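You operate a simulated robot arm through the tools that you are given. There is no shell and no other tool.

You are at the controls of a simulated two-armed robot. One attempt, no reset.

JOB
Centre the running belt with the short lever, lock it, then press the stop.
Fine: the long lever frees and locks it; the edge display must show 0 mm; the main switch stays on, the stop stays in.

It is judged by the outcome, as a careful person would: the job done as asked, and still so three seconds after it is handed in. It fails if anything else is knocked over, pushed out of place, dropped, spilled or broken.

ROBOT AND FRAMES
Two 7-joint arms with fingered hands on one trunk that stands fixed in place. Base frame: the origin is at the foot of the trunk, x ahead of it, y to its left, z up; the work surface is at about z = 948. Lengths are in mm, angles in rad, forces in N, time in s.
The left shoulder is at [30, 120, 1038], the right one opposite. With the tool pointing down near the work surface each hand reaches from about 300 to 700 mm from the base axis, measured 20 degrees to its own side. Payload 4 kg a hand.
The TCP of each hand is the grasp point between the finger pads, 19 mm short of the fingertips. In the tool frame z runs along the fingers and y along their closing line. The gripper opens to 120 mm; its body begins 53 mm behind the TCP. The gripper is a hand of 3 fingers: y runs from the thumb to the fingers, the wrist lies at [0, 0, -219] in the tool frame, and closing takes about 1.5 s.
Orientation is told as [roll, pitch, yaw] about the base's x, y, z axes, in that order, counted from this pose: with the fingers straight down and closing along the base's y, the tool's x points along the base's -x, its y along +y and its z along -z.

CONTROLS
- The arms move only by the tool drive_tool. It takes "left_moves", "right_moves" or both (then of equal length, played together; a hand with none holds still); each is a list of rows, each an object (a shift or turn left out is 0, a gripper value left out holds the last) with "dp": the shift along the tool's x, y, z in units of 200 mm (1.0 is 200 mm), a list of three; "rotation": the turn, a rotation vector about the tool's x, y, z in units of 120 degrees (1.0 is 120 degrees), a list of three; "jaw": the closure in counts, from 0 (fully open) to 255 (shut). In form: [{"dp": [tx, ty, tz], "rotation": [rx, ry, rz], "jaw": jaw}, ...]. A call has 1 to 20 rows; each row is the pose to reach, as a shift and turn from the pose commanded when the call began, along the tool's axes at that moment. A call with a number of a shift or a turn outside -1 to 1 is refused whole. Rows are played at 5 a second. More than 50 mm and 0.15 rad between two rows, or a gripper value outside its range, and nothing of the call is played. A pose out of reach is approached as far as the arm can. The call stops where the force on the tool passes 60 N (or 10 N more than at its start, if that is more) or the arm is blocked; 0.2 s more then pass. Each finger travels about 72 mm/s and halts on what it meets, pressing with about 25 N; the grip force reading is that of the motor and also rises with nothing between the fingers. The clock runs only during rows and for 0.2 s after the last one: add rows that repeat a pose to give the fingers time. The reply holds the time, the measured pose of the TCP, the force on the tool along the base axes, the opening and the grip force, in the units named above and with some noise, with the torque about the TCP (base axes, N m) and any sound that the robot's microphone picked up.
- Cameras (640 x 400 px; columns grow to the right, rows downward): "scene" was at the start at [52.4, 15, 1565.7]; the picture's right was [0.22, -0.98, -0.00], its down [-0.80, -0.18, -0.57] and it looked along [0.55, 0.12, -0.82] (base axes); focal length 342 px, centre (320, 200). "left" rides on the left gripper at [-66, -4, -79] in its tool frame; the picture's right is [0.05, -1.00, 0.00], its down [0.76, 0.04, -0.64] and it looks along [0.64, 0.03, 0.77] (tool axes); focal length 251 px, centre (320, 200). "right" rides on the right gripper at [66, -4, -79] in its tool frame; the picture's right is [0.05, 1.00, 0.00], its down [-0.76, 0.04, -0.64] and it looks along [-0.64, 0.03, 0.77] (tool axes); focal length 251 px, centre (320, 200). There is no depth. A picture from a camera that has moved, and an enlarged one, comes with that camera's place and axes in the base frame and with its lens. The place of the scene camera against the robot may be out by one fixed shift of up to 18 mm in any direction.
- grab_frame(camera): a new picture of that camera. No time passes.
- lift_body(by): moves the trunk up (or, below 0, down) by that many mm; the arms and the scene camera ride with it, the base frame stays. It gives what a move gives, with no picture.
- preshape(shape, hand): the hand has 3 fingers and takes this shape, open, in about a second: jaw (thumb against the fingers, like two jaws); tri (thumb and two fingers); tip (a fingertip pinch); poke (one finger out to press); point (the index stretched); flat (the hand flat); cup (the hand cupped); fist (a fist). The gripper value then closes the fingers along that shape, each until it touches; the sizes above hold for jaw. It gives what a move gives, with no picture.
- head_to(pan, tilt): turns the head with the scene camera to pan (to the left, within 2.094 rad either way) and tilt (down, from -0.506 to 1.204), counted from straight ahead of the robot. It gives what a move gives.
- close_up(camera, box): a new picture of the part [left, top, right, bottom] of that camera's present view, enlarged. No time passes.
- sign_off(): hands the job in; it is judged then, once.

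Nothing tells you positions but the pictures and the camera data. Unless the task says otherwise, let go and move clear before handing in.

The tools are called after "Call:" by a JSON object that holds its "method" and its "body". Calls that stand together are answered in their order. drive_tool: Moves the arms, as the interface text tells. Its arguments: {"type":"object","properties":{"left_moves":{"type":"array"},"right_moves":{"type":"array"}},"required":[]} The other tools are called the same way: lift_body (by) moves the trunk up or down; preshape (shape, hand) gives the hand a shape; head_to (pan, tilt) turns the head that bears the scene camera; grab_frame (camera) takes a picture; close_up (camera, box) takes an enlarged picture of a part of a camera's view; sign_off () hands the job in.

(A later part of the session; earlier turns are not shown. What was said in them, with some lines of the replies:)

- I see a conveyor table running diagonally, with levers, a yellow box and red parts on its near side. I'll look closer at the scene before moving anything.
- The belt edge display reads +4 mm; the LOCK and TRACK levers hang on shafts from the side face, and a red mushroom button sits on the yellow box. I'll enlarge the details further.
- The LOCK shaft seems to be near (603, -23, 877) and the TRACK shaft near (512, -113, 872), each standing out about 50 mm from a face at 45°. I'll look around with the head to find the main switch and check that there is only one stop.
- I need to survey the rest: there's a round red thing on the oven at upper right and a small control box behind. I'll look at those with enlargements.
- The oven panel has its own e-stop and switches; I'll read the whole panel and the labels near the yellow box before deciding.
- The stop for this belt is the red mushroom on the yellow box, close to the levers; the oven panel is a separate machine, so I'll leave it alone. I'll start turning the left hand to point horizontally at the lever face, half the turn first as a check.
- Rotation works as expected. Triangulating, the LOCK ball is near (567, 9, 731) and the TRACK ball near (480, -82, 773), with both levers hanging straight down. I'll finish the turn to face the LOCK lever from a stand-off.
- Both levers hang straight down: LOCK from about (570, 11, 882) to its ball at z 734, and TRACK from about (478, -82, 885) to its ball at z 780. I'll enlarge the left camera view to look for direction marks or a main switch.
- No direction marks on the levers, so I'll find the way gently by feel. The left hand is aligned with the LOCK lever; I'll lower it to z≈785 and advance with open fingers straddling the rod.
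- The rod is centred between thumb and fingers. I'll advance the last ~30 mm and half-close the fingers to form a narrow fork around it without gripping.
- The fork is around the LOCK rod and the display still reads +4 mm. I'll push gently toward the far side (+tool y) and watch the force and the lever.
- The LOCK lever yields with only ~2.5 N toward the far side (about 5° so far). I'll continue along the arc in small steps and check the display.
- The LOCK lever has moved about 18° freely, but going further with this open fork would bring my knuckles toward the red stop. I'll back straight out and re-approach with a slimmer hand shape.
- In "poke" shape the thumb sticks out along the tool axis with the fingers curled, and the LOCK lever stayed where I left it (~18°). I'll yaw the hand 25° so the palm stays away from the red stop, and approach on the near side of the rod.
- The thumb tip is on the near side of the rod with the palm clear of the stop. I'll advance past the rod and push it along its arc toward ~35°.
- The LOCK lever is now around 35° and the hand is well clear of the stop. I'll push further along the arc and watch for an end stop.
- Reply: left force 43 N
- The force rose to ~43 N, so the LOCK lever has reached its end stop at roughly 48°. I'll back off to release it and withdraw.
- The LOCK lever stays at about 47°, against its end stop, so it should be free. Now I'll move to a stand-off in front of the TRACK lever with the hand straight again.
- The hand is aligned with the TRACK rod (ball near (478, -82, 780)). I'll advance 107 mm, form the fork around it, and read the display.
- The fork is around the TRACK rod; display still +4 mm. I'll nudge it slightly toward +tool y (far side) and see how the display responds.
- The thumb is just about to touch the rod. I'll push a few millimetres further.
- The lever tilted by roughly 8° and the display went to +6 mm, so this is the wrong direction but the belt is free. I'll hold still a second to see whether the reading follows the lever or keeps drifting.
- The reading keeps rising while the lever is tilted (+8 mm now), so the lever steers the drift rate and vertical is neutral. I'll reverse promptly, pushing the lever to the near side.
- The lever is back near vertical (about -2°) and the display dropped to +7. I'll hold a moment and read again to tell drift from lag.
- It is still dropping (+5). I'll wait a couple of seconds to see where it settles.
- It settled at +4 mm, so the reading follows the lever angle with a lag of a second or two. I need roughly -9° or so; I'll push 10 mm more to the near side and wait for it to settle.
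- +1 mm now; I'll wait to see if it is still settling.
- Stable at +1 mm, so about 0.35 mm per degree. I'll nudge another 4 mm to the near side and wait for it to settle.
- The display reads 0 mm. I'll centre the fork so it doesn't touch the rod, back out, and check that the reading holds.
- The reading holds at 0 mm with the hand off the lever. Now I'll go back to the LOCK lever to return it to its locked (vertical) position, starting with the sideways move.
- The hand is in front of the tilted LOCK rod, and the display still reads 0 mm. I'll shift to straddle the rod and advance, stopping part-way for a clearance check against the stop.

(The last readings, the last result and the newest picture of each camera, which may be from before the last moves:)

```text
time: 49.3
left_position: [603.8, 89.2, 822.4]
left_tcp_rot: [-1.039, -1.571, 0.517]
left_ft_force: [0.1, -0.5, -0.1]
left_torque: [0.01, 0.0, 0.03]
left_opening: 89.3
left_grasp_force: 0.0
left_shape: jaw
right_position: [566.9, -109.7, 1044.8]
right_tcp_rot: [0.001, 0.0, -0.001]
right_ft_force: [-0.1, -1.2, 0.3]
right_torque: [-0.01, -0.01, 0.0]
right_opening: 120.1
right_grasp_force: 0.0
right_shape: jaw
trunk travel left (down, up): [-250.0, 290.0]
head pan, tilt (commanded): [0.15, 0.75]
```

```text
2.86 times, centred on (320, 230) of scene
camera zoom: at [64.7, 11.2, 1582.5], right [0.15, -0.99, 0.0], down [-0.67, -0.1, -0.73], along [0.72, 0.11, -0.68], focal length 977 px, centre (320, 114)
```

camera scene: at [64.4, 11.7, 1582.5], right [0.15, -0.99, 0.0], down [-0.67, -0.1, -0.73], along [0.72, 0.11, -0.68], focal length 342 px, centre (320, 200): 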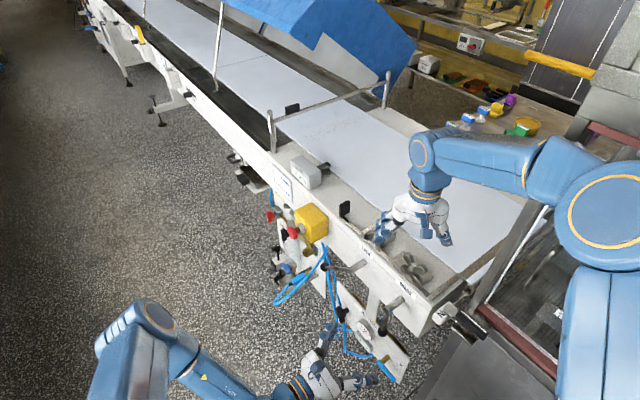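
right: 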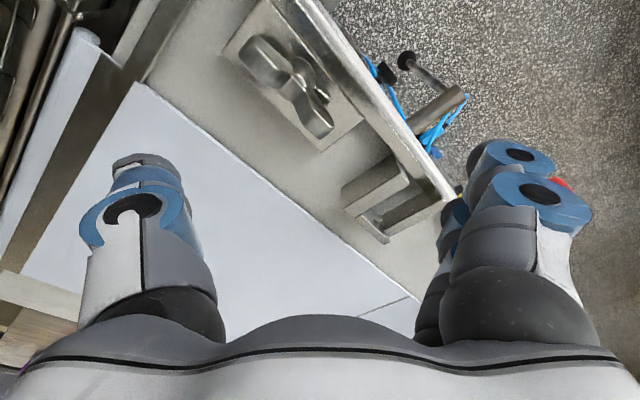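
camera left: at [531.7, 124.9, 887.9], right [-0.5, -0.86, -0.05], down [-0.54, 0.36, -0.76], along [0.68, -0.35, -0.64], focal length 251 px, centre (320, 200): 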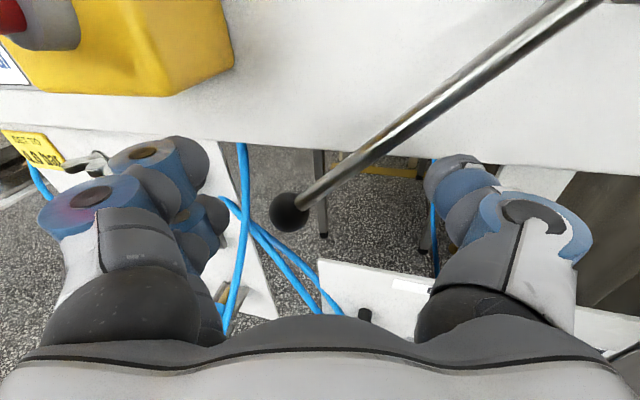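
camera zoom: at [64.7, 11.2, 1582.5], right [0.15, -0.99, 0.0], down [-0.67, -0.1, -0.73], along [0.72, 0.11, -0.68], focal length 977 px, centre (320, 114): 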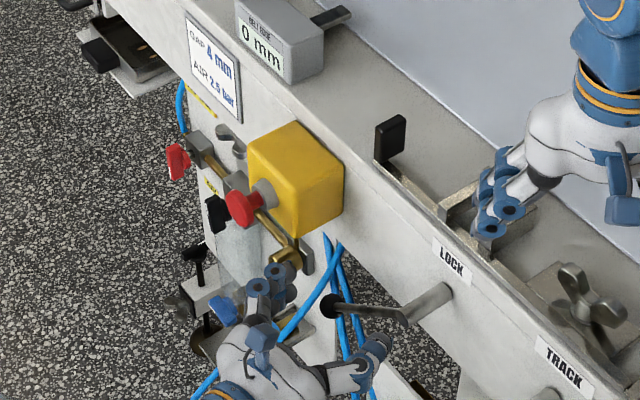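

The fingers and palm are clear of the stop, and the rod sits inside the open fork. I'll advance the last 30 mm and sweep the lever back toward vertical along its arc.

Call:
{"method": "drive_tool", "body": {"left_moves": [{"dp": [0, -0.02, 0.0725]}, {"dp": [0, -0.039, 0.145]}, {"dp": [0.0375, -0.078, 0.134]}, {"dp": [0.075, -0.116, 0.124]}, {"dp": [0.104, -0.157, 0.113]}, {"dp": [0.1325, -0.198, 0.102]}, {"dp": [0.151, -0.244, 0.09]}, {"dp": [0.17, -0.29, 0.078]}]}}

Call:
{"method": "grab_frame", "body": {"camera": "left"}}

Call:
{"method": "close_up", "body": {"camera": "scene", "box": [240, 140, 400, 300]}}

```text
time: 51.1
left_position: [585.9, 29.5, 787.9]
left_tcp_rot: [-2.633, -1.569, 2.108]
left_ft_force: [-0.3, 1.6, 1.3]
left_torque: [0.08, -0.06, 0.07]
left_opening: 90.5
left_grasp_force: 0.1
left_shape: jaw
right_position: [564.5, -109.9, 1044.0]
right_tcp_rot: [0.001, -0.001, -0.001]
right_ft_force: [-0.1, -0.2, -0.3]
right_torque: [-0.03, -0.01, 0.01]
right_opening: 120.0
right_grasp_force: 0.0
right_shape: jaw
trunk travel left (down, up): [-250.0, 290.0]
head pan, tilt (commanded): [0.15, 0.75]
```

```text
taken
camera left: at [515.6, 65.6, 853.8], right [-0.5, -0.86, -0.05], down [-0.54, 0.36, -0.76], along [0.68, -0.35, -0.64], focal length 251 px, centre (320, 200)
```

left: 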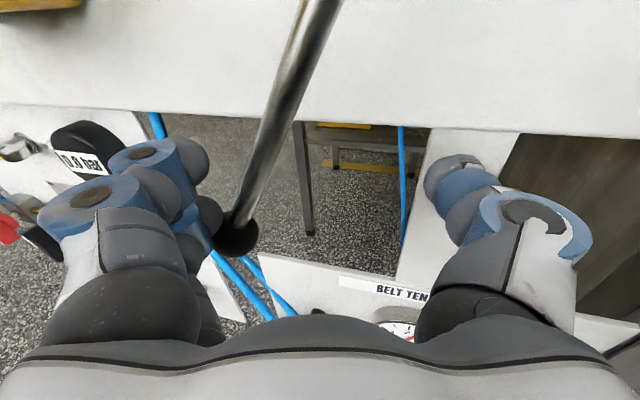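

```text
2.50 times, centred on (320, 220) of scene
camera zoom: at [64.5, 11.8, 1582.5], right [0.15, -0.99, 0.0], down [-0.67, -0.1, -0.73], along [0.72, 0.11, -0.68], focal length 855 px, centre (320, 150)
```

zoom: 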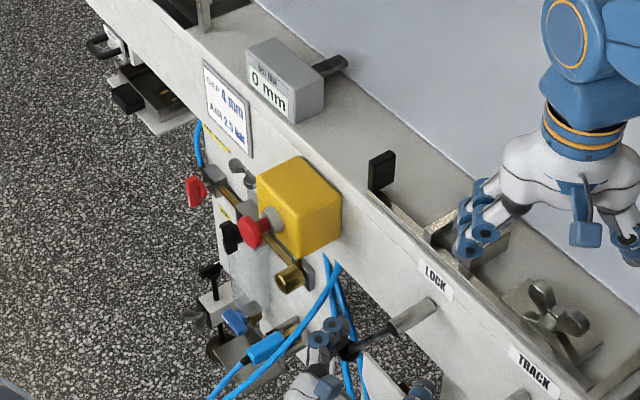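

The lever has come back to about 30° with little force and the display still shows 0 mm. I'll narrow the fork and keep pushing toward vertical.

Call:
{"method": "drive_tool", "body": {"left_moves": [{"dp": [0, 0, 0], "jaw": 165}, {"dp": [0, 0, 0], "jaw": 165}, {"dp": [0, 0, 0], "jaw": 165}, {"dp": [0, 0, 0], "jaw": 165}, {"dp": [0.005, -0.04, -0.011]}, {"dp": [0.01, -0.08, -0.022]}, {"dp": [0.015, -0.12, -0.033]}, {"dp": [0.015, -0.16, -0.043]}]}}

Call:
{"method": "grab_frame", "body": {"camera": "left"}}

Call:
{"method": "close_up", "body": {"camera": "scene", "box": [240, 140, 400, 300]}}

```text
time: 52.9
left_position: [563.4, 6.1, 784.0]
left_tcp_rot: [-0.86, -1.566, 0.338]
left_ft_force: [1.1, 2.2, -0.9]
left_torque: [-0.03, -0.03, 0.03]
left_opening: 43.7
left_grasp_force: 0.0
left_shape: jaw
right_position: [565.8, -109.5, 1045.3]
right_tcp_rot: [-0.001, 0.0, -0.001]
right_ft_force: [-0.2, 0.7, 0.4]
right_torque: [0.02, 0.01, 0.0]
right_opening: 120.3
right_grasp_force: 0.0
right_shape: jaw
trunk travel left (down, up): [-250.0, 290.0]
head pan, tilt (commanded): [0.15, 0.75]
```

```text
taken
camera left: at [492.5, 42.4, 850.4], right [-0.5, -0.86, -0.05], down [-0.54, 0.36, -0.76], along [0.68, -0.35, -0.64], focal length 251 px, centre (320, 200)
```

left: 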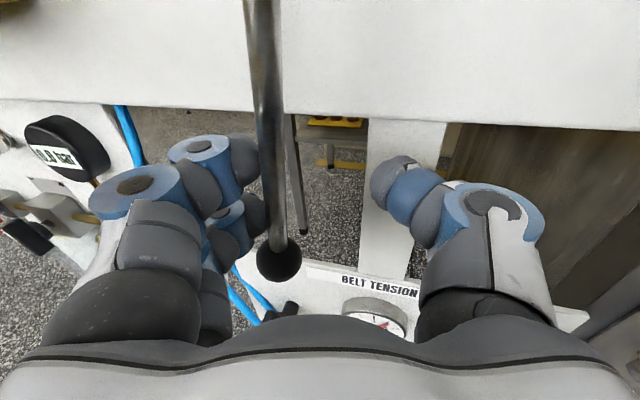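

```text
2.50 times, centred on (320, 220) of scene
camera zoom: at [64.9, 12.0, 1582.5], right [0.15, -0.99, 0.0], down [-0.67, -0.1, -0.73], along [0.72, 0.11, -0.68], focal length 855 px, centre (320, 150)
```

zoom: 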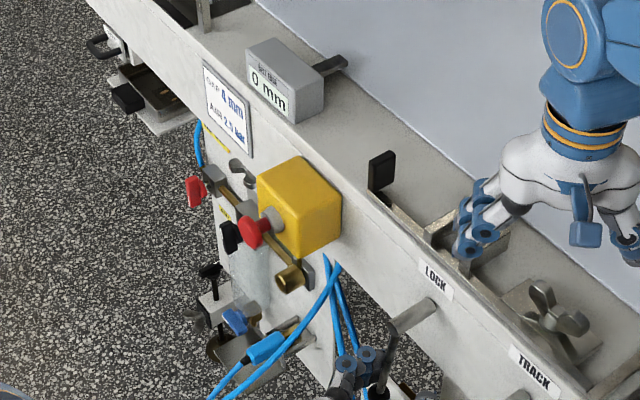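

LOCK is now about 7° from vertical; I'll push the remaining ~12 mm in small steps and watch for the end stop.

Call:
{"method": "drive_tool", "body": {"left_moves": [{"dp": [0, -0.015, -0.004]}, {"dp": [0, -0.03, -0.008]}, {"dp": [0, -0.045, -0.012]}, {"dp": [0, -0.058, -0.0155]}]}}

Call:
{"method": "grab_frame", "body": {"camera": "left"}}

Call:
{"method": "close_up", "body": {"camera": "scene", "box": [240, 140, 400, 300]}}

```text
time: 53.9
left_position: [553.9, -3.1, 786.3]
left_tcp_rot: [-1.144, -1.571, 0.618]
left_ft_force: [3.1, 1.5, -2.0]
left_torque: [-0.03, 0.04, 0.0]
left_opening: 43.8
left_grasp_force: 0.1
left_shape: jaw
right_position: [566.2, -108.3, 1045.4]
right_tcp_rot: [-0.001, 0.002, -0.001]
right_ft_force: [0.4, 0.0, 1.0]
right_torque: [-0.01, 0.02, 0.02]
right_opening: 120.0
right_grasp_force: 0.0
right_shape: jaw
trunk travel left (down, up): [-250.0, 290.0]
head pan, tilt (commanded): [0.15, 0.75]
```

```text
taken
camera left: at [483.5, 33.8, 851.0], right [-0.5, -0.86, -0.05], down [-0.54, 0.36, -0.76], along [0.68, -0.35, -0.64], focal length 251 px, centre (320, 200)
```

left: 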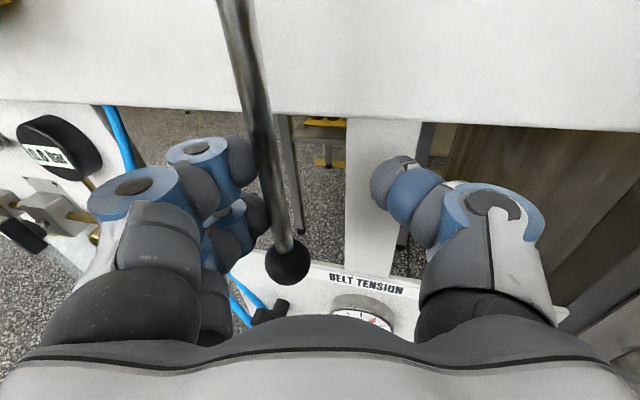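

```text
2.50 times, centred on (320, 220) of scene
camera zoom: at [65.1, 12.0, 1582.5], right [0.15, -0.99, 0.0], down [-0.68, -0.1, -0.73], along [0.72, 0.11, -0.68], focal length 855 px, centre (320, 150)
```

zoom: 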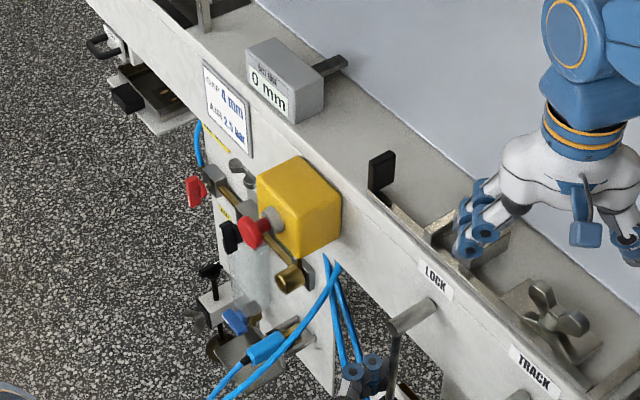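

LOCK is essentially vertical (~1°). I'll press a few millimetres more to seat it against its stop, watching the force.

Call:
{"method": "drive_tool", "body": {"left_moves": [{"dp": [0, -0.01, -0.003]}, {"dp": [0, -0.02, -0.005]}, {"dp": [0, -0.03, -0.008]}]}}

Call:
{"method": "grab_frame", "body": {"camera": "left"}}

```text
time: 54.7
left_position: [550.2, -7.0, 783.9]
left_tcp_rot: [2.637, -1.571, 3.125]
left_ft_force: [4.8, 6.7, -0.8]
left_torque: [0.01, 0.02, 0.06]
left_opening: 45.6
left_grasp_force: 0.1
left_shape: jaw
right_position: [567.6, -108.2, 1045.1]
right_tcp_rot: [0.0, 0.0, 0.0]
right_ft_force: [-0.1, -0.2, 1.1]
right_torque: [0.0, 0.01, -0.02]
right_opening: 119.8
right_grasp_force: 0.1
right_shape: jaw
trunk travel left (down, up): [-250.0, 290.0]
head pan, tilt (commanded): [0.15, 0.75]
```

```text
taken
camera left: at [480.0, 30.2, 849.8], right [-0.5, -0.87, -0.05], down [-0.54, 0.36, -0.76], along [0.68, -0.35, -0.64], focal length 251 px, centre (320, 200)
```

left: 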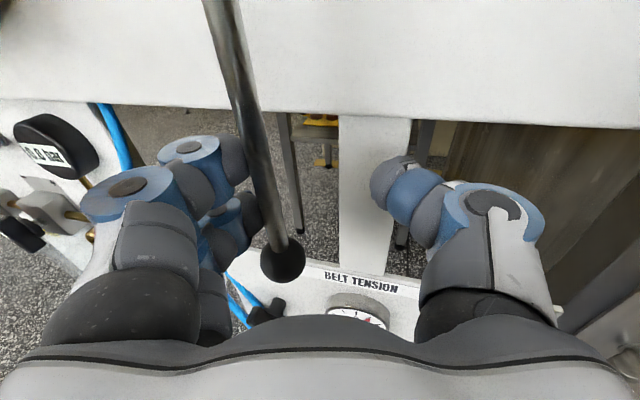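

The force rose to ~8 N while the lever stopped moving: LOCK is seated at vertical. I'll centre the fork, back out, and verify both levers and the display.

Call:
{"method": "drive_tool", "body": {"left_moves": [{"dp": [0, 0.035, 0.009]}, {"dp": [0, 0.075, 0.02]}, {"dp": [0, 0.105, -0.09]}, {"dp": [0, 0.155, -0.28]}, {"dp": [0, 0.205, -0.47]}, {"dp": [0, 0.23, -0.57]}]}}

Call:
{"method": "grab_frame", "body": {"camera": "left"}}

Call:
{"method": "close_up", "body": {"camera": "scene", "box": [260, 140, 420, 300]}}

Call:
{"method": "close_up", "body": {"camera": "scene", "box": [270, 140, 350, 190]}}

```text
time: 56.1
left_position: [473.6, 89.9, 785.6]
left_tcp_rot: [-1.551, -1.57, 1.027]
left_ft_force: [0.0, -0.3, 1.0]
left_torque: [-0.01, 0.01, 0.03]
left_opening: 42.7
left_grasp_force: 0.0
left_shape: jaw
right_position: [565.1, -109.4, 1045.7]
right_tcp_rot: [-0.001, 0.001, 0.001]
right_ft_force: [-0.6, -0.4, 0.6]
right_torque: [0.02, -0.01, -0.01]
right_opening: 119.9
right_grasp_force: 0.0
right_shape: jaw
trunk travel left (down, up): [-250.0, 290.0]
head pan, tilt (commanded): [0.15, 0.75]
```

```text
taken
camera left: at [402.7, 126.3, 851.8], right [-0.5, -0.86, -0.05], down [-0.54, 0.36, -0.76], along [0.68, -0.35, -0.64], focal length 251 px, centre (320, 200)
```

left: 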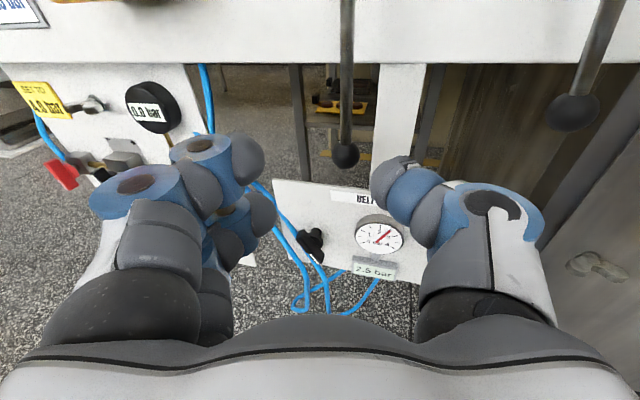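

```text
2.50 times, centred on (340, 220) of scene
camera zoom: at [64.4, 11.8, 1582.5], right [0.15, -0.99, 0.0], down [-0.67, -0.1, -0.73], along [0.72, 0.11, -0.68], focal length 855 px, centre (270, 150)
```

zoom: 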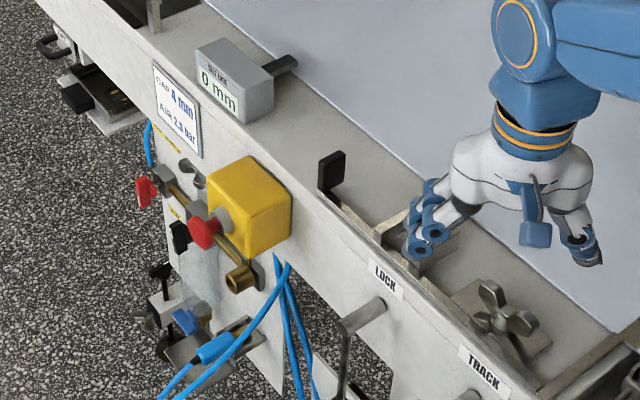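

```text
8.00 times, centred on (310, 165) of scene
camera zoom: at [64.4, 11.8, 1582.5], right [0.15, -0.99, 0.0], down [-0.67, -0.1, -0.73], along [0.72, 0.11, -0.68], focal length 2736 px, centre (400, 480)
```

zoom: 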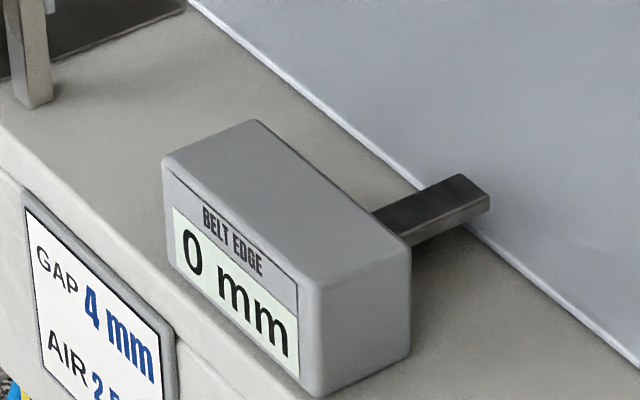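

LOCK is back exactly vertical, and the display stays at 0 mm. Next is the stop: I'll move the left hand up and out in front of the yellow box for a good look at the red mushroom.

Call:
{"method": "drive_tool", "body": {"left_moves": [{"dp": [-0.09, 0.134, -0.016], "rotation": [0.021, 0, 0]}, {"dp": [-0.178, 0.267, -0.032], "rotation": [0.042, 0, 0]}, {"dp": [-0.267, 0.401, -0.048], "rotation": [0.0625, 0, 0]}, {"dp": [-0.357, 0.535, -0.064], "rotation": [0.083, 0, 0]}, {"dp": [-0.446, 0.668, -0.08], "rotation": [0.104, 0, 0]}, {"dp": [-0.535, 0.802, -0.0955], "rotation": [0.125, 0, 0]}]}}

Call:
{"method": "preshape", "body": {"hand": "left", "shape": "poke"}}

Call:
{"method": "grab_frame", "body": {"camera": "left"}}

Call:
{"method": "grab_frame", "body": {"camera": "scene"}}

```text
time: 57.5
left_position: [536.5, 238.8, 891.2]
left_tcp_rot: [-0.6, -1.568, -0.185]
left_ft_force: [-0.7, -0.3, -0.2]
left_torque: [0.04, 0.05, -0.01]
left_opening: 42.5
left_grasp_force: 0.1
left_shape: jaw
right_position: [564.0, -109.9, 1045.7]
right_tcp_rot: [0.001, 0.001, 0.001]
right_ft_force: [-0.5, 0.2, -0.2]
right_torque: [-0.02, 0.0, 0.02]
right_opening: 120.0
right_grasp_force: 0.1
right_shape: jaw
trunk travel left (down, up): [-250.0, 290.0]
head pan, tilt (commanded): [0.15, 0.75]
```

```text
time: 58.4
left_position: [537.2, 237.6, 891.1]
left_tcp_rot: [-1.386, -1.571, 0.601]
left_ft_force: [1.0, 0.2, -0.1]
left_torque: [0.0, 0.03, -0.01]
left_opening: 0.1
left_grasp_force: 0.1
left_shape: poke
right_position: [565.9, -109.7, 1045.3]
right_tcp_rot: [0.001, 0.001, 0.0]
right_ft_force: [1.0, -0.7, 1.3]
right_torque: [0.0, 0.02, -0.02]
right_opening: 119.9
right_grasp_force: 0.1
right_shape: jaw
trunk travel left (down, up): [-250.0, 290.0]
head pan, tilt (commanded): [0.15, 0.75]
```

```text
taken
camera left: at [478.0, 291.6, 957.0], right [-0.71, -0.71, -0.05], down [-0.43, 0.48, -0.76], along [0.57, -0.52, -0.64], focal length 251 px, centre (320, 200)
```

left: 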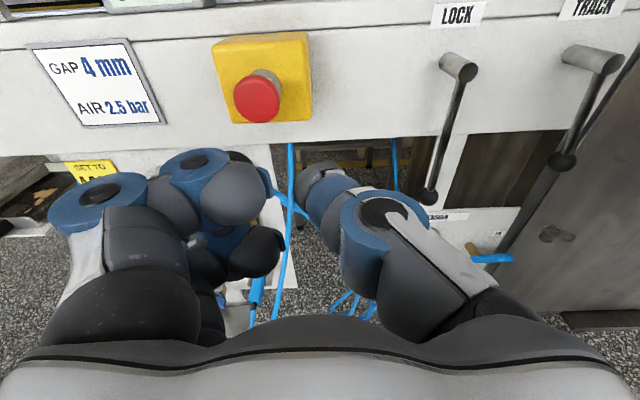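

```text
taken
camera scene: at [64.5, 11.7, 1582.5], right [0.15, -0.99, 0.0], down [-0.67, -0.1, -0.73], along [0.72, 0.11, -0.68], focal length 342 px, centre (320, 200)
```

scene: 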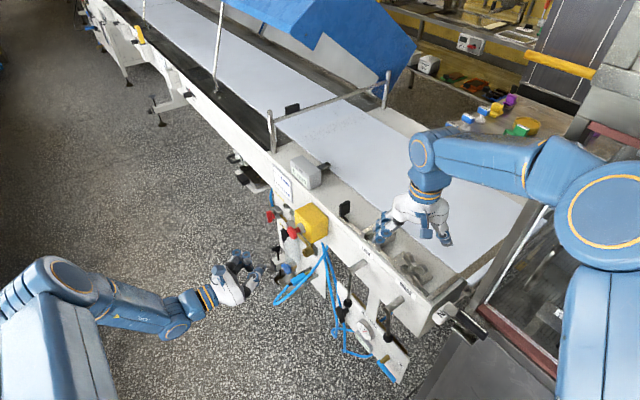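

The mushroom head's centre is near (670, 180, 890) with its front about 100 mm off the face. I'll align the thumb tip with it and approach to just short of contact.

Call:
{"method": "drive_tool", "body": {"left_moves": [{"dp": [0.005, 0.135, 0], "jaw": 0}, {"dp": [0.005, 0.27, 0], "jaw": 0}, {"dp": [0.005, 0.27, 0.15], "jaw": 0}, {"dp": [0.005, 0.27, 0.3], "jaw": 0}, {"dp": [0.005, 0.27, 0.42], "jaw": 0}, {"dp": [0.005, 0.27, 0.47], "jaw": 0}]}}

Call:
{"method": "grab_frame", "body": {"camera": "left"}}

Call:
{"method": "close_up", "body": {"camera": "scene", "box": [230, 180, 350, 280]}}

```text
time: 59.8
left_position: [641.9, 208.6, 889.1]
left_tcp_rot: [-1.038, -1.569, 0.254]
left_ft_force: [0.4, 0.8, -0.2]
left_torque: [0.01, -0.02, -0.02]
left_opening: 0.0
left_grasp_force: 0.0
left_shape: poke
right_position: [565.7, -109.8, 1045.3]
right_tcp_rot: [-0.002, 0.001, 0.0]
right_ft_force: [0.4, 0.0, 0.2]
right_torque: [0.05, -0.01, 0.0]
right_opening: 119.9
right_grasp_force: 0.0
right_shape: jaw
trunk travel left (down, up): [-250.0, 290.0]
head pan, tilt (commanded): [0.15, 0.75]
```

```text
taken
camera left: at [583.2, 262.2, 955.6], right [-0.71, -0.71, -0.05], down [-0.43, 0.48, -0.76], along [0.57, -0.52, -0.64], focal length 251 px, centre (320, 200)
```

left: 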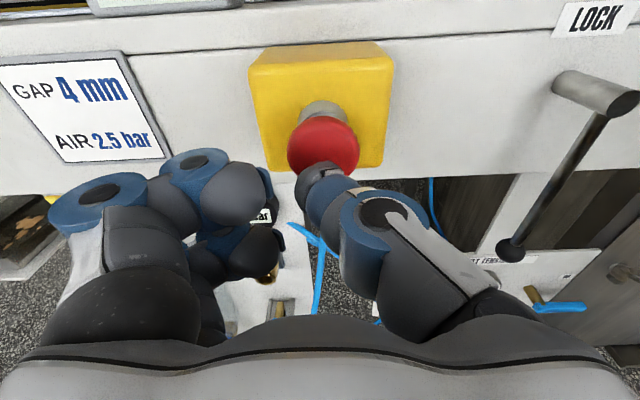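

```text
4.00 times, centred on (290, 230) of scene
camera zoom: at [64.5, 11.8, 1582.5], right [0.15, -0.99, 0.0], down [-0.67, -0.1, -0.73], along [0.72, 0.11, -0.68], focal length 1368 px, centre (440, 80)
```

zoom: 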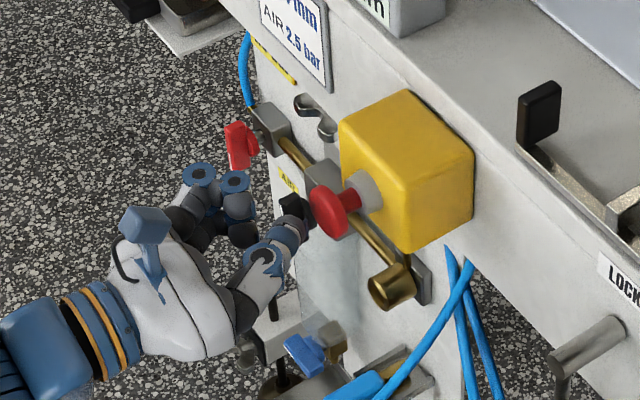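

The thumb tip is lined up with the mushroom centre, about 19 mm short. I'll close the gap and press slowly.

Call:
{"method": "drive_tool", "body": {"left_moves": [{"dp": [-0.015, 0, 0.04]}, {"dp": [-0.015, 0, 0.075]}, {"dp": [-0.015, 0, 0.095]}, {"dp": [-0.015, 0, 0.11]}, {"dp": [-0.015, 0, 0.125]}]}}

Call:
{"method": "grab_frame", "body": {"camera": "left"}}

Call:
{"method": "close_up", "body": {"camera": "scene", "box": [250, 200, 330, 250]}}

```text
time: 61.0
left_position: [659.8, 193.4, 892.8]
left_tcp_rot: [-1.144, -1.571, 0.358]
left_ft_force: [-7.9, 4.8, -0.5]
left_torque: [0.03, 0.03, -0.07]
left_opening: 0.0
left_grasp_force: 0.2
left_shape: poke
right_position: [565.2, -108.7, 1046.2]
right_tcp_rot: [0.001, 0.0, 0.0]
right_ft_force: [-1.3, -0.2, -0.6]
right_torque: [0.0, -0.02, 0.0]
right_opening: 120.2
right_grasp_force: 0.1
right_shape: jaw
trunk travel left (down, up): [-250.0, 290.0]
head pan, tilt (commanded): [0.15, 0.75]
```

```text
taken
camera left: at [599.9, 246.6, 958.7], right [-0.71, -0.71, -0.05], down [-0.43, 0.48, -0.76], along [0.57, -0.52, -0.64], focal length 251 px, centre (320, 200)
```

left: 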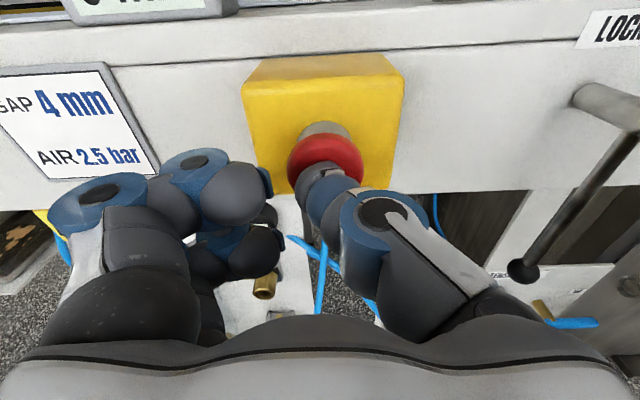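

```text
8.00 times, centred on (290, 225) of scene
camera zoom: at [63.3, 12.3, 1582.5], right [0.15, -0.99, 0.0], down [-0.67, -0.1, -0.73], along [0.72, 0.11, -0.68], focal length 2736 px, centre (560, 0)
```

zoom: 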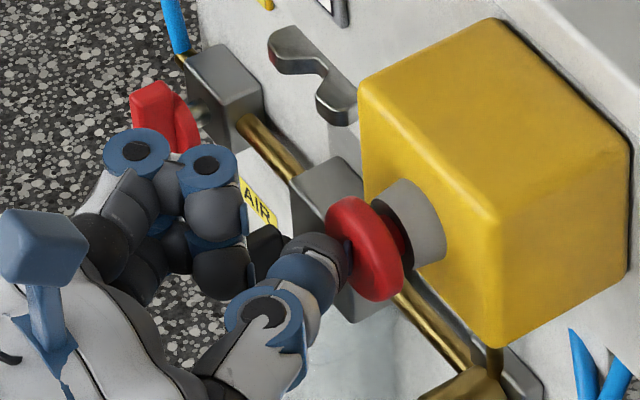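

The button is going in with ~9 N. I'll keep pressing a few millimetres at a time until it bottoms out.

Call:
{"method": "drive_tool", "body": {"left_moves": [{"dp": [0, 0, 0.01]}, {"dp": [0, 0, 0.02]}, {"dp": [0, 0, 0.03]}]}}

Call:
{"method": "close_up", "body": {"camera": "scene", "box": [250, 200, 330, 250]}}

```text
time: 61.8
left_position: [658.9, 190.5, 893.2]
left_tcp_rot: [0.574, -1.568, -1.36]
left_ft_force: [-39.0, 20.8, -4.4]
left_torque: [0.12, 0.19, -0.35]
left_opening: 0.0
left_grasp_force: 0.0
left_shape: poke
right_position: [562.5, -107.5, 1048.5]
right_tcp_rot: [-0.001, -0.004, 0.0]
right_ft_force: [0.0, 1.0, 0.2]
right_torque: [-0.03, 0.01, -0.01]
right_opening: 120.0
right_grasp_force: 0.1
right_shape: jaw
trunk travel left (down, up): [-250.0, 290.0]
head pan, tilt (commanded): [0.15, 0.75]
```

```text
8.00 times, centred on (290, 225) of scene
camera zoom: at [58.8, 15.0, 1582.7], right [0.15, -0.99, 0.0], down [-0.67, -0.1, -0.73], along [0.73, 0.11, -0.68], focal length 2736 px, centre (560, 0)
```

zoom: 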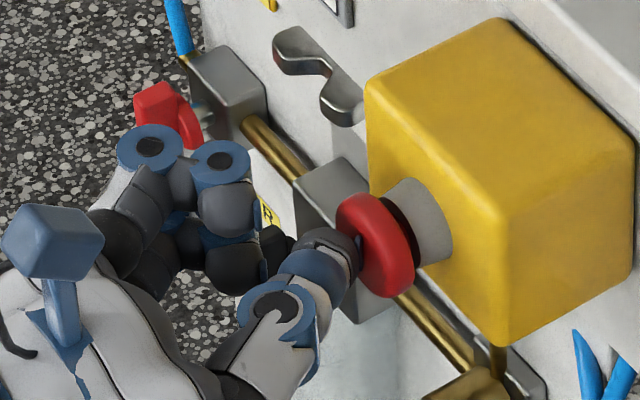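

Force rose sharply to ~44 N with no further travel, so the button has bottomed out. I'll back off and see whether it stays in.

Call:
{"method": "drive_tool", "body": {"left_moves": [{"dp": [0, 0, 0.01]}, {"dp": [0, 0, -0.05]}, {"dp": [0, 0, -0.2]}, {"dp": [0, 0, -0.4]}]}}

Call:
{"method": "close_up", "body": {"camera": "scene", "box": [250, 200, 330, 250]}}

Call:
{"method": "grab_frame", "body": {"camera": "left"}}

Call:
{"method": "close_up", "body": {"camera": "scene", "box": [270, 140, 350, 190]}}

```text
time: 62.8
left_position: [609.9, 245.2, 895.7]
left_tcp_rot: [-2.778, -1.569, 1.992]
left_ft_force: [0.2, -0.3, 0.0]
left_torque: [0.02, -0.01, -0.01]
left_opening: 0.0
left_grasp_force: 0.0
left_shape: poke
right_position: [565.3, -109.4, 1045.3]
right_tcp_rot: [0.0, 0.001, 0.001]
right_ft_force: [0.0, -0.1, -0.1]
right_torque: [-0.02, 0.01, 0.0]
right_opening: 120.1
right_grasp_force: 0.1
right_shape: jaw
trunk travel left (down, up): [-250.0, 290.0]
head pan, tilt (commanded): [0.15, 0.75]
```

```text
8.00 times, centred on (290, 225) of scene
camera zoom: at [64.7, 12.0, 1582.5], right [0.15, -0.99, 0.0], down [-0.67, -0.1, -0.73], along [0.72, 0.11, -0.68], focal length 2736 px, centre (560, 0)
```

zoom: 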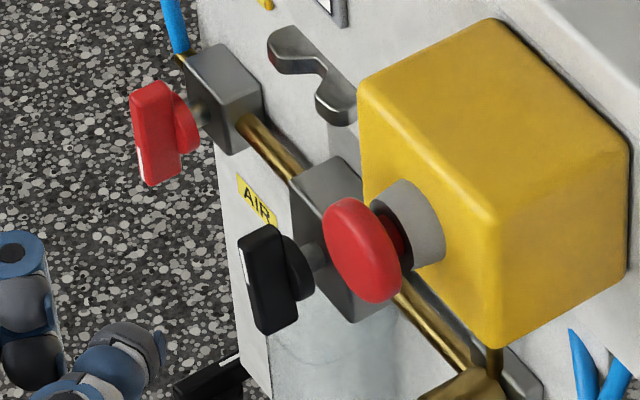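

```text
taken
camera left: at [550.3, 299.6, 960.3], right [-0.71, -0.71, -0.05], down [-0.42, 0.48, -0.77], along [0.57, -0.52, -0.64], focal length 251 px, centre (320, 200)
```

left: 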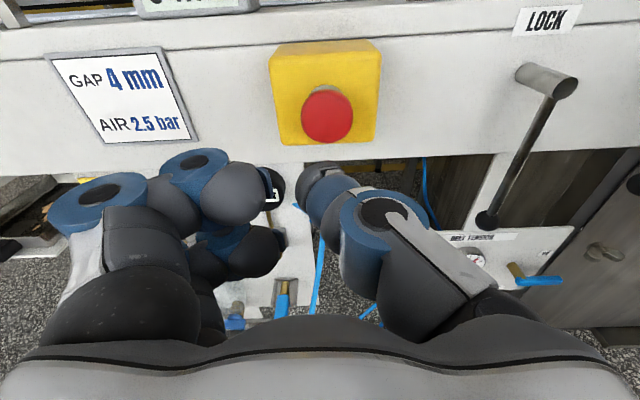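

```text
8.00 times, centred on (310, 165) of scene
camera zoom: at [64.7, 12.0, 1582.5], right [0.15, -0.99, 0.0], down [-0.67, -0.1, -0.73], along [0.72, 0.11, -0.68], focal length 2736 px, centre (400, 480)
```

zoom: 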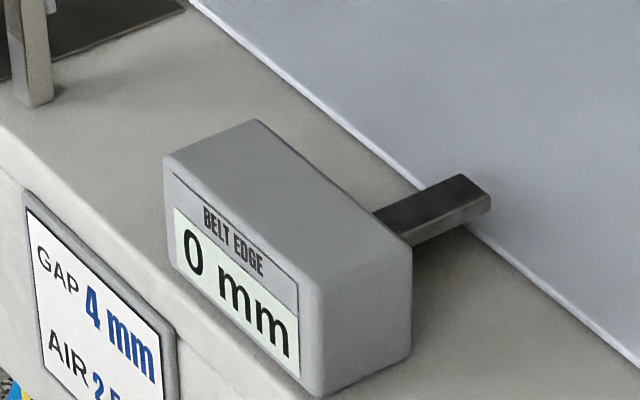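

The button has stayed in (its stem is visibly shorter than before), and the display still reads 0 mm. I'll move the hand further clear, let a few seconds pass, and check everything again.

Call:
{"method": "drive_tool", "body": {"left_moves": [{"dp": [0, 0, -0.2]}, {"dp": [0, 0, -0.4]}, {"dp": [0, 0, -0.6]}, {"dp": [0, 0, -0.6]}, {"dp": [0, 0, -0.6]}, {"dp": [0, 0, -0.6]}, {"dp": [0, 0, -0.6]}, {"dp": [0, 0, -0.6]}, {"dp": [0, 0, -0.6]}, {"dp": [0, 0, -0.6]}, {"dp": [0, 0, -0.6]}, {"dp": [0, 0, -0.6]}, {"dp": [0, 0, -0.6]}, {"dp": [0, 0, -0.6]}, {"dp": [0, 0, -0.6]}]}}

Call:
{"method": "grab_frame", "body": {"camera": "scene"}}

Call:
{"method": "close_up", "body": {"camera": "scene", "box": [250, 200, 330, 250]}}

Call:
{"method": "close_up", "body": {"camera": "scene", "box": [320, 220, 480, 320]}}

Call:
{"method": "close_up", "body": {"camera": "scene", "box": [270, 140, 350, 190]}}

Call:
{"method": "grab_frame", "body": {"camera": "left"}}

```text
time: 66.0
left_position: [522.6, 330.2, 895.0]
left_tcp_rot: [-1.249, -1.571, 0.465]
left_ft_force: [0.3, 0.4, 0.2]
left_torque: [0.01, 0.0, -0.02]
left_opening: 0.1
left_grasp_force: 0.1
left_shape: poke
right_position: [566.7, -109.6, 1045.8]
right_tcp_rot: [0.001, 0.001, 0.0]
right_ft_force: [0.6, -0.6, 0.3]
right_torque: [0.0, -0.01, 0.0]
right_opening: 120.1
right_grasp_force: 0.1
right_shape: jaw
trunk travel left (down, up): [-250.0, 290.0]
head pan, tilt (commanded): [0.15, 0.75]
```

```text
taken
camera scene: at [64.4, 11.8, 1582.5], right [0.15, -0.99, 0.0], down [-0.67, -0.1, -0.73], along [0.72, 0.11, -0.68], focal length 342 px, centre (320, 200)
```

scene: 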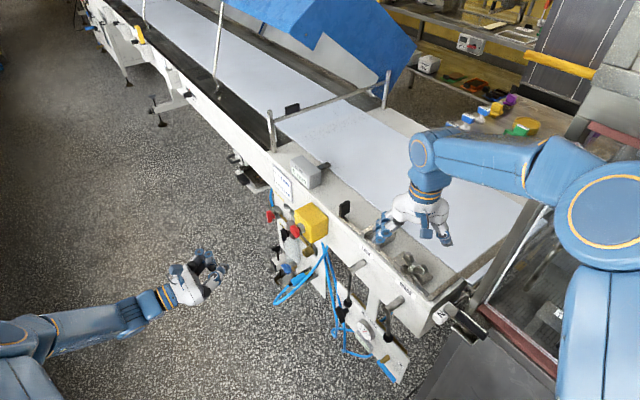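

```text
8.00 times, centred on (290, 225) of scene
camera zoom: at [64.4, 11.8, 1582.5], right [0.15, -0.99, 0.0], down [-0.67, -0.1, -0.73], along [0.72, 0.11, -0.68], focal length 2736 px, centre (560, 0)
```

zoom: 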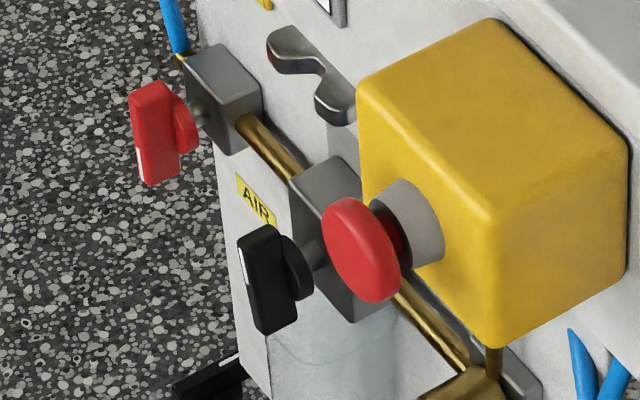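

```text
4.00 times, centred on (400, 270) of scene
camera zoom: at [64.4, 11.8, 1582.5], right [0.15, -0.99, 0.0], down [-0.67, -0.1, -0.73], along [0.72, 0.11, -0.68], focal length 1368 px, centre (0, -80)
```

zoom: 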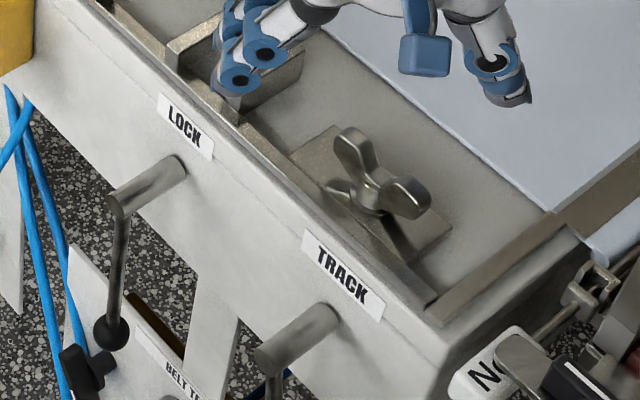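

```text
8.00 times, centred on (310, 165) of scene
camera zoom: at [64.4, 11.8, 1582.5], right [0.15, -0.99, 0.0], down [-0.67, -0.1, -0.73], along [0.72, 0.11, -0.68], focal length 2736 px, centre (400, 480)
```

zoom: 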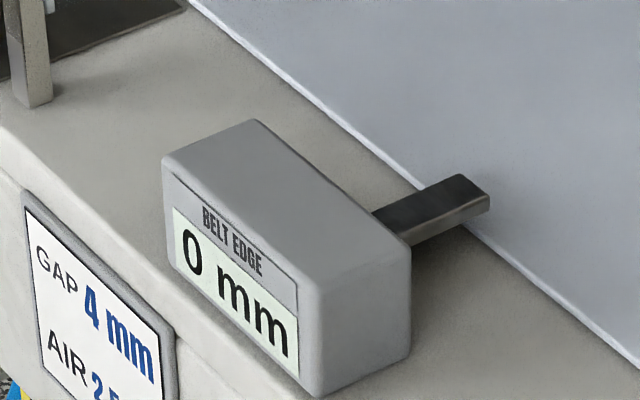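

```text
taken
camera left: at [463.7, 383.0, 959.9], right [-0.71, -0.71, -0.05], down [-0.43, 0.48, -0.76], along [0.57, -0.52, -0.64], focal length 251 px, centre (320, 200)
```

left: 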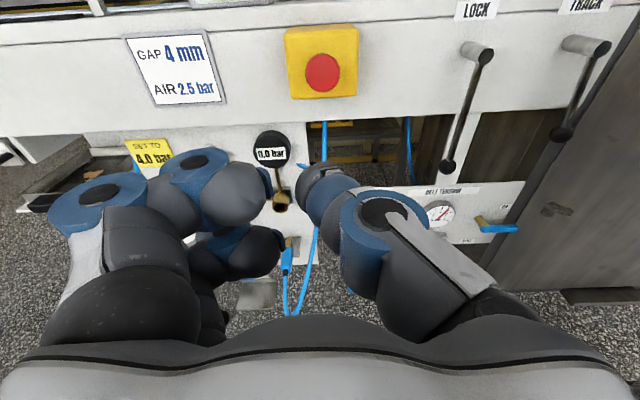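

The LOCK is vertical, TRACK holds its setting, the display reads 0 mm, and the button stays in. The belt had a visible seam moving earlier, so I'll look along the belt for a seam to confirm it has actually stopped.

Call:
{"method": "head_to", "body": {"pan": 0.4, "tilt": 0.45}}

Call:
{"method": "grab_frame", "body": {"camera": "scene"}}

Call:
{"method": "close_up", "body": {"camera": "scene", "box": [100, 20, 260, 120]}}

Call:
{"method": "close_up", "body": {"camera": "scene", "box": [220, 100, 480, 300]}}

```text
time: 66.8
left_position: [520.8, 329.9, 893.5]
left_tcp_rot: [-1.215, -1.571, 0.431]
left_ft_force: [0.8, -0.1, 0.1]
left_torque: [-0.01, 0.01, 0.0]
left_opening: 0.0
left_grasp_force: 0.1
left_shape: poke
right_position: [566.6, -109.8, 1045.1]
right_tcp_rot: [0.0, 0.0, 0.001]
right_ft_force: [0.6, 0.7, -0.5]
right_torque: [-0.03, -0.01, 0.01]
right_opening: 120.2
right_grasp_force: 0.0
right_shape: jaw
trunk travel left (down, up): [-250.0, 290.0]
head pan, tilt (commanded): [0.4, 0.45]
```

```text
taken
camera scene: at [67.2, 35.1, 1608.9], right [0.39, -0.92, 0.0], down [-0.4, -0.17, -0.9], along [0.83, 0.35, -0.44], focal length 342 px, centre (320, 200)
```

scene: 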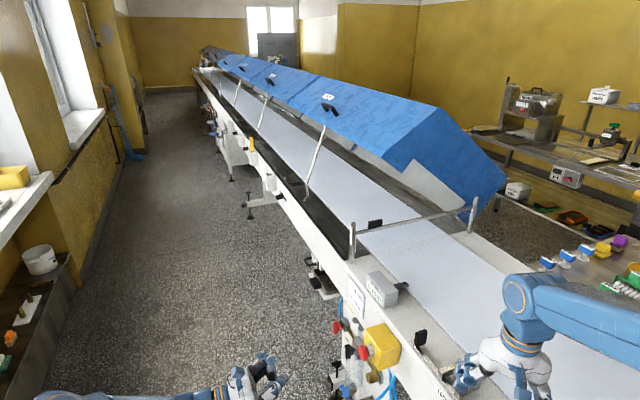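

```text
4.00 times, centred on (180, 70) of scene
camera zoom: at [67.2, 35.1, 1608.9], right [0.39, -0.92, 0.0], down [-0.4, -0.17, -0.9], along [0.83, 0.35, -0.44], focal length 1368 px, centre (880, 720)
```

zoom: 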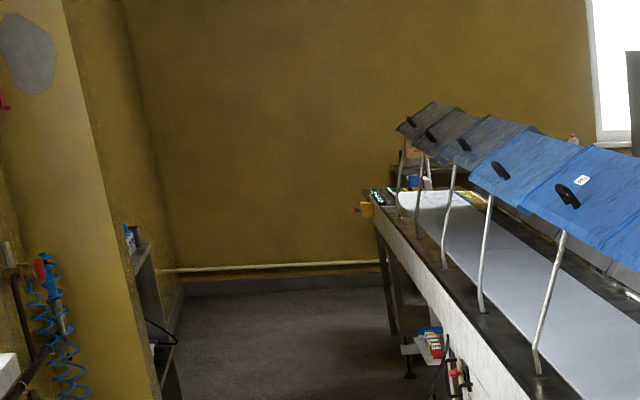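

```text
2.00 times, centred on (350, 200) of scene
camera zoom: at [67.2, 35.1, 1608.9], right [0.39, -0.92, 0.0], down [-0.4, -0.17, -0.9], along [0.83, 0.35, -0.44], focal length 684 px, centre (260, 200)
```

zoom: 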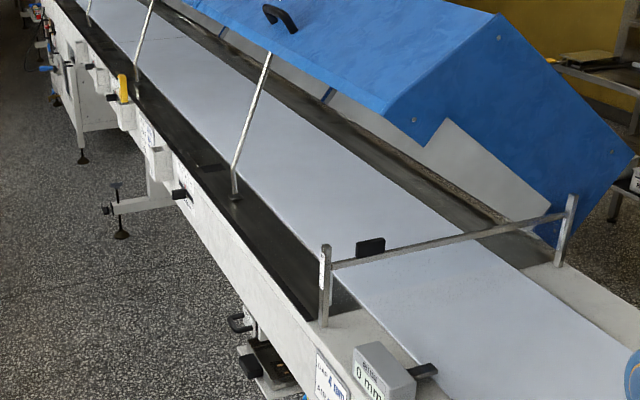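

I see a seam on the belt near the first strut; I'll enlarge it, wait two seconds, and compare.

Call:
{"method": "close_up", "body": {"camera": "scene", "box": [230, 90, 310, 140]}}

Call:
{"method": "drive_tool", "body": {"left_moves": [{"dp": [0, 0, 0]}, {"dp": [0, 0, 0]}, {"dp": [0, 0, 0]}, {"dp": [0, 0, 0]}, {"dp": [0, 0, 0]}, {"dp": [0, 0, 0]}, {"dp": [0, 0, 0]}, {"dp": [0, 0, 0]}, {"dp": [0, 0, 0]}, {"dp": [0, 0, 0]}]}}

Call:
{"method": "close_up", "body": {"camera": "scene", "box": [230, 90, 310, 140]}}

Call:
{"method": "close_up", "body": {"camera": "scene", "box": [320, 260, 440, 380]}}

Call:
{"method": "close_up", "body": {"camera": "scene", "box": [180, 45, 240, 85]}}

```text
8.00 times, centred on (270, 115) of scene
camera zoom: at [67.2, 35.1, 1608.9], right [0.39, -0.92, 0.0], down [-0.4, -0.17, -0.9], along [0.83, 0.35, -0.44], focal length 2736 px, centre (720, 880)
```

zoom: 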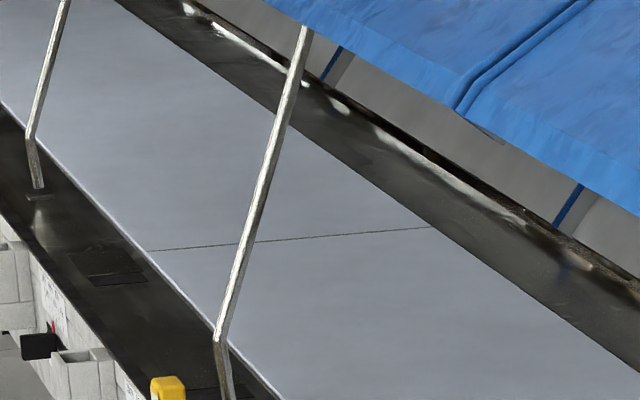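

```text
time: 69.0
left_position: [521.2, 329.6, 894.8]
left_tcp_rot: [-1.169, -1.572, 0.384]
left_ft_force: [-0.4, -0.1, -0.7]
left_torque: [0.0, 0.01, 0.01]
left_opening: 0.2
left_grasp_force: 0.0
left_shape: poke
right_position: [565.9, -109.5, 1044.8]
right_tcp_rot: [-0.001, -0.001, -0.001]
right_ft_force: [-0.7, 0.0, 0.7]
right_torque: [-0.01, 0.02, 0.0]
right_opening: 119.8
right_grasp_force: 0.1
right_shape: jaw
trunk travel left (down, up): [-250.0, 290.0]
head pan, tilt (commanded): [0.4, 0.45]
```

```text
8.00 times, centred on (270, 115) of scene
camera zoom: at [67.2, 35.1, 1608.9], right [0.39, -0.92, 0.0], down [-0.4, -0.17, -0.9], along [0.83, 0.35, -0.44], focal length 2736 px, centre (720, 880)
```

zoom: 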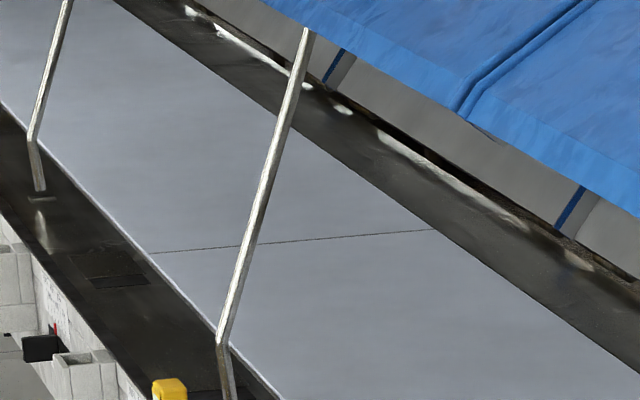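

```text
3.33 times, centred on (380, 320) of scene
camera zoom: at [67.2, 35.1, 1608.9], right [0.39, -0.92, 0.0], down [-0.4, -0.17, -0.9], along [0.83, 0.35, -0.44], focal length 1140 px, centre (120, -200)
```

zoom: 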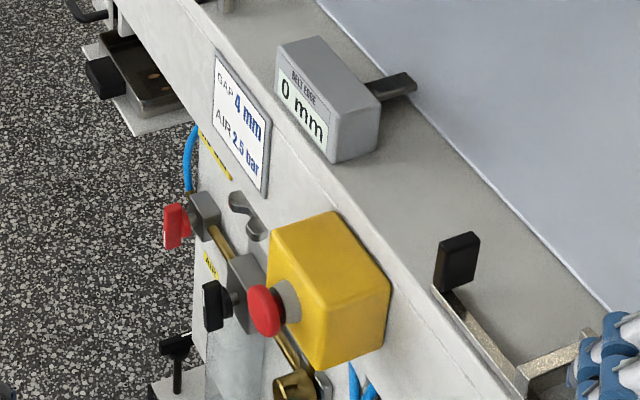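

```text
10.00 times, centred on (210, 65) of scene
camera zoom: at [67.2, 35.1, 1608.9], right [0.39, -0.92, 0.0], down [-0.4, -0.17, -0.9], along [0.83, 0.35, -0.44], focal length 3420 px, centre (1420, 1550)
```

zoom: 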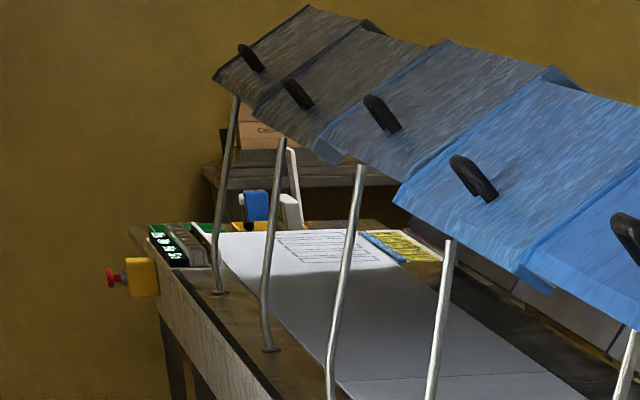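

The seam hasn't moved in over two seconds, so the belt has stopped. The display reads 0 mm, LOCK is back at vertical, the stop is still in, I touched nothing else, and the hand is well clear, so I'm handing in.

Call:
{"method": "sign_off", "body": {}}

```text
The job is handed in.
```

The belt is centred, locked and stopped, and the job is handed in. I checked each point below before handing in; no result has come back.

- **Edge display:** it reads 0 mm. It showed +4 mm at the start and went to +8 mm when I first moved the short lever the wrong way. I then brought it down to 0, and it held through locking and stopping.
- **Long lever (LOCK):** it went about 47° to its end stop to free the belt, and is now back at vertical, where it started.
- **Short lever (TRACK):** it sits about 11° from where it hung at the start, towards the near side.
- **Stop:** the red button on the yellow box is pressed and stayed in after I let go. A seam on the belt did not move over two seconds, so the belt is stopped.
- **Main switch:** I couldn't tell which one it is, but the only controls I touched were the two levers and the stop button.

I saw nothing else knocked or moved, and the left hand is clear of the machine.
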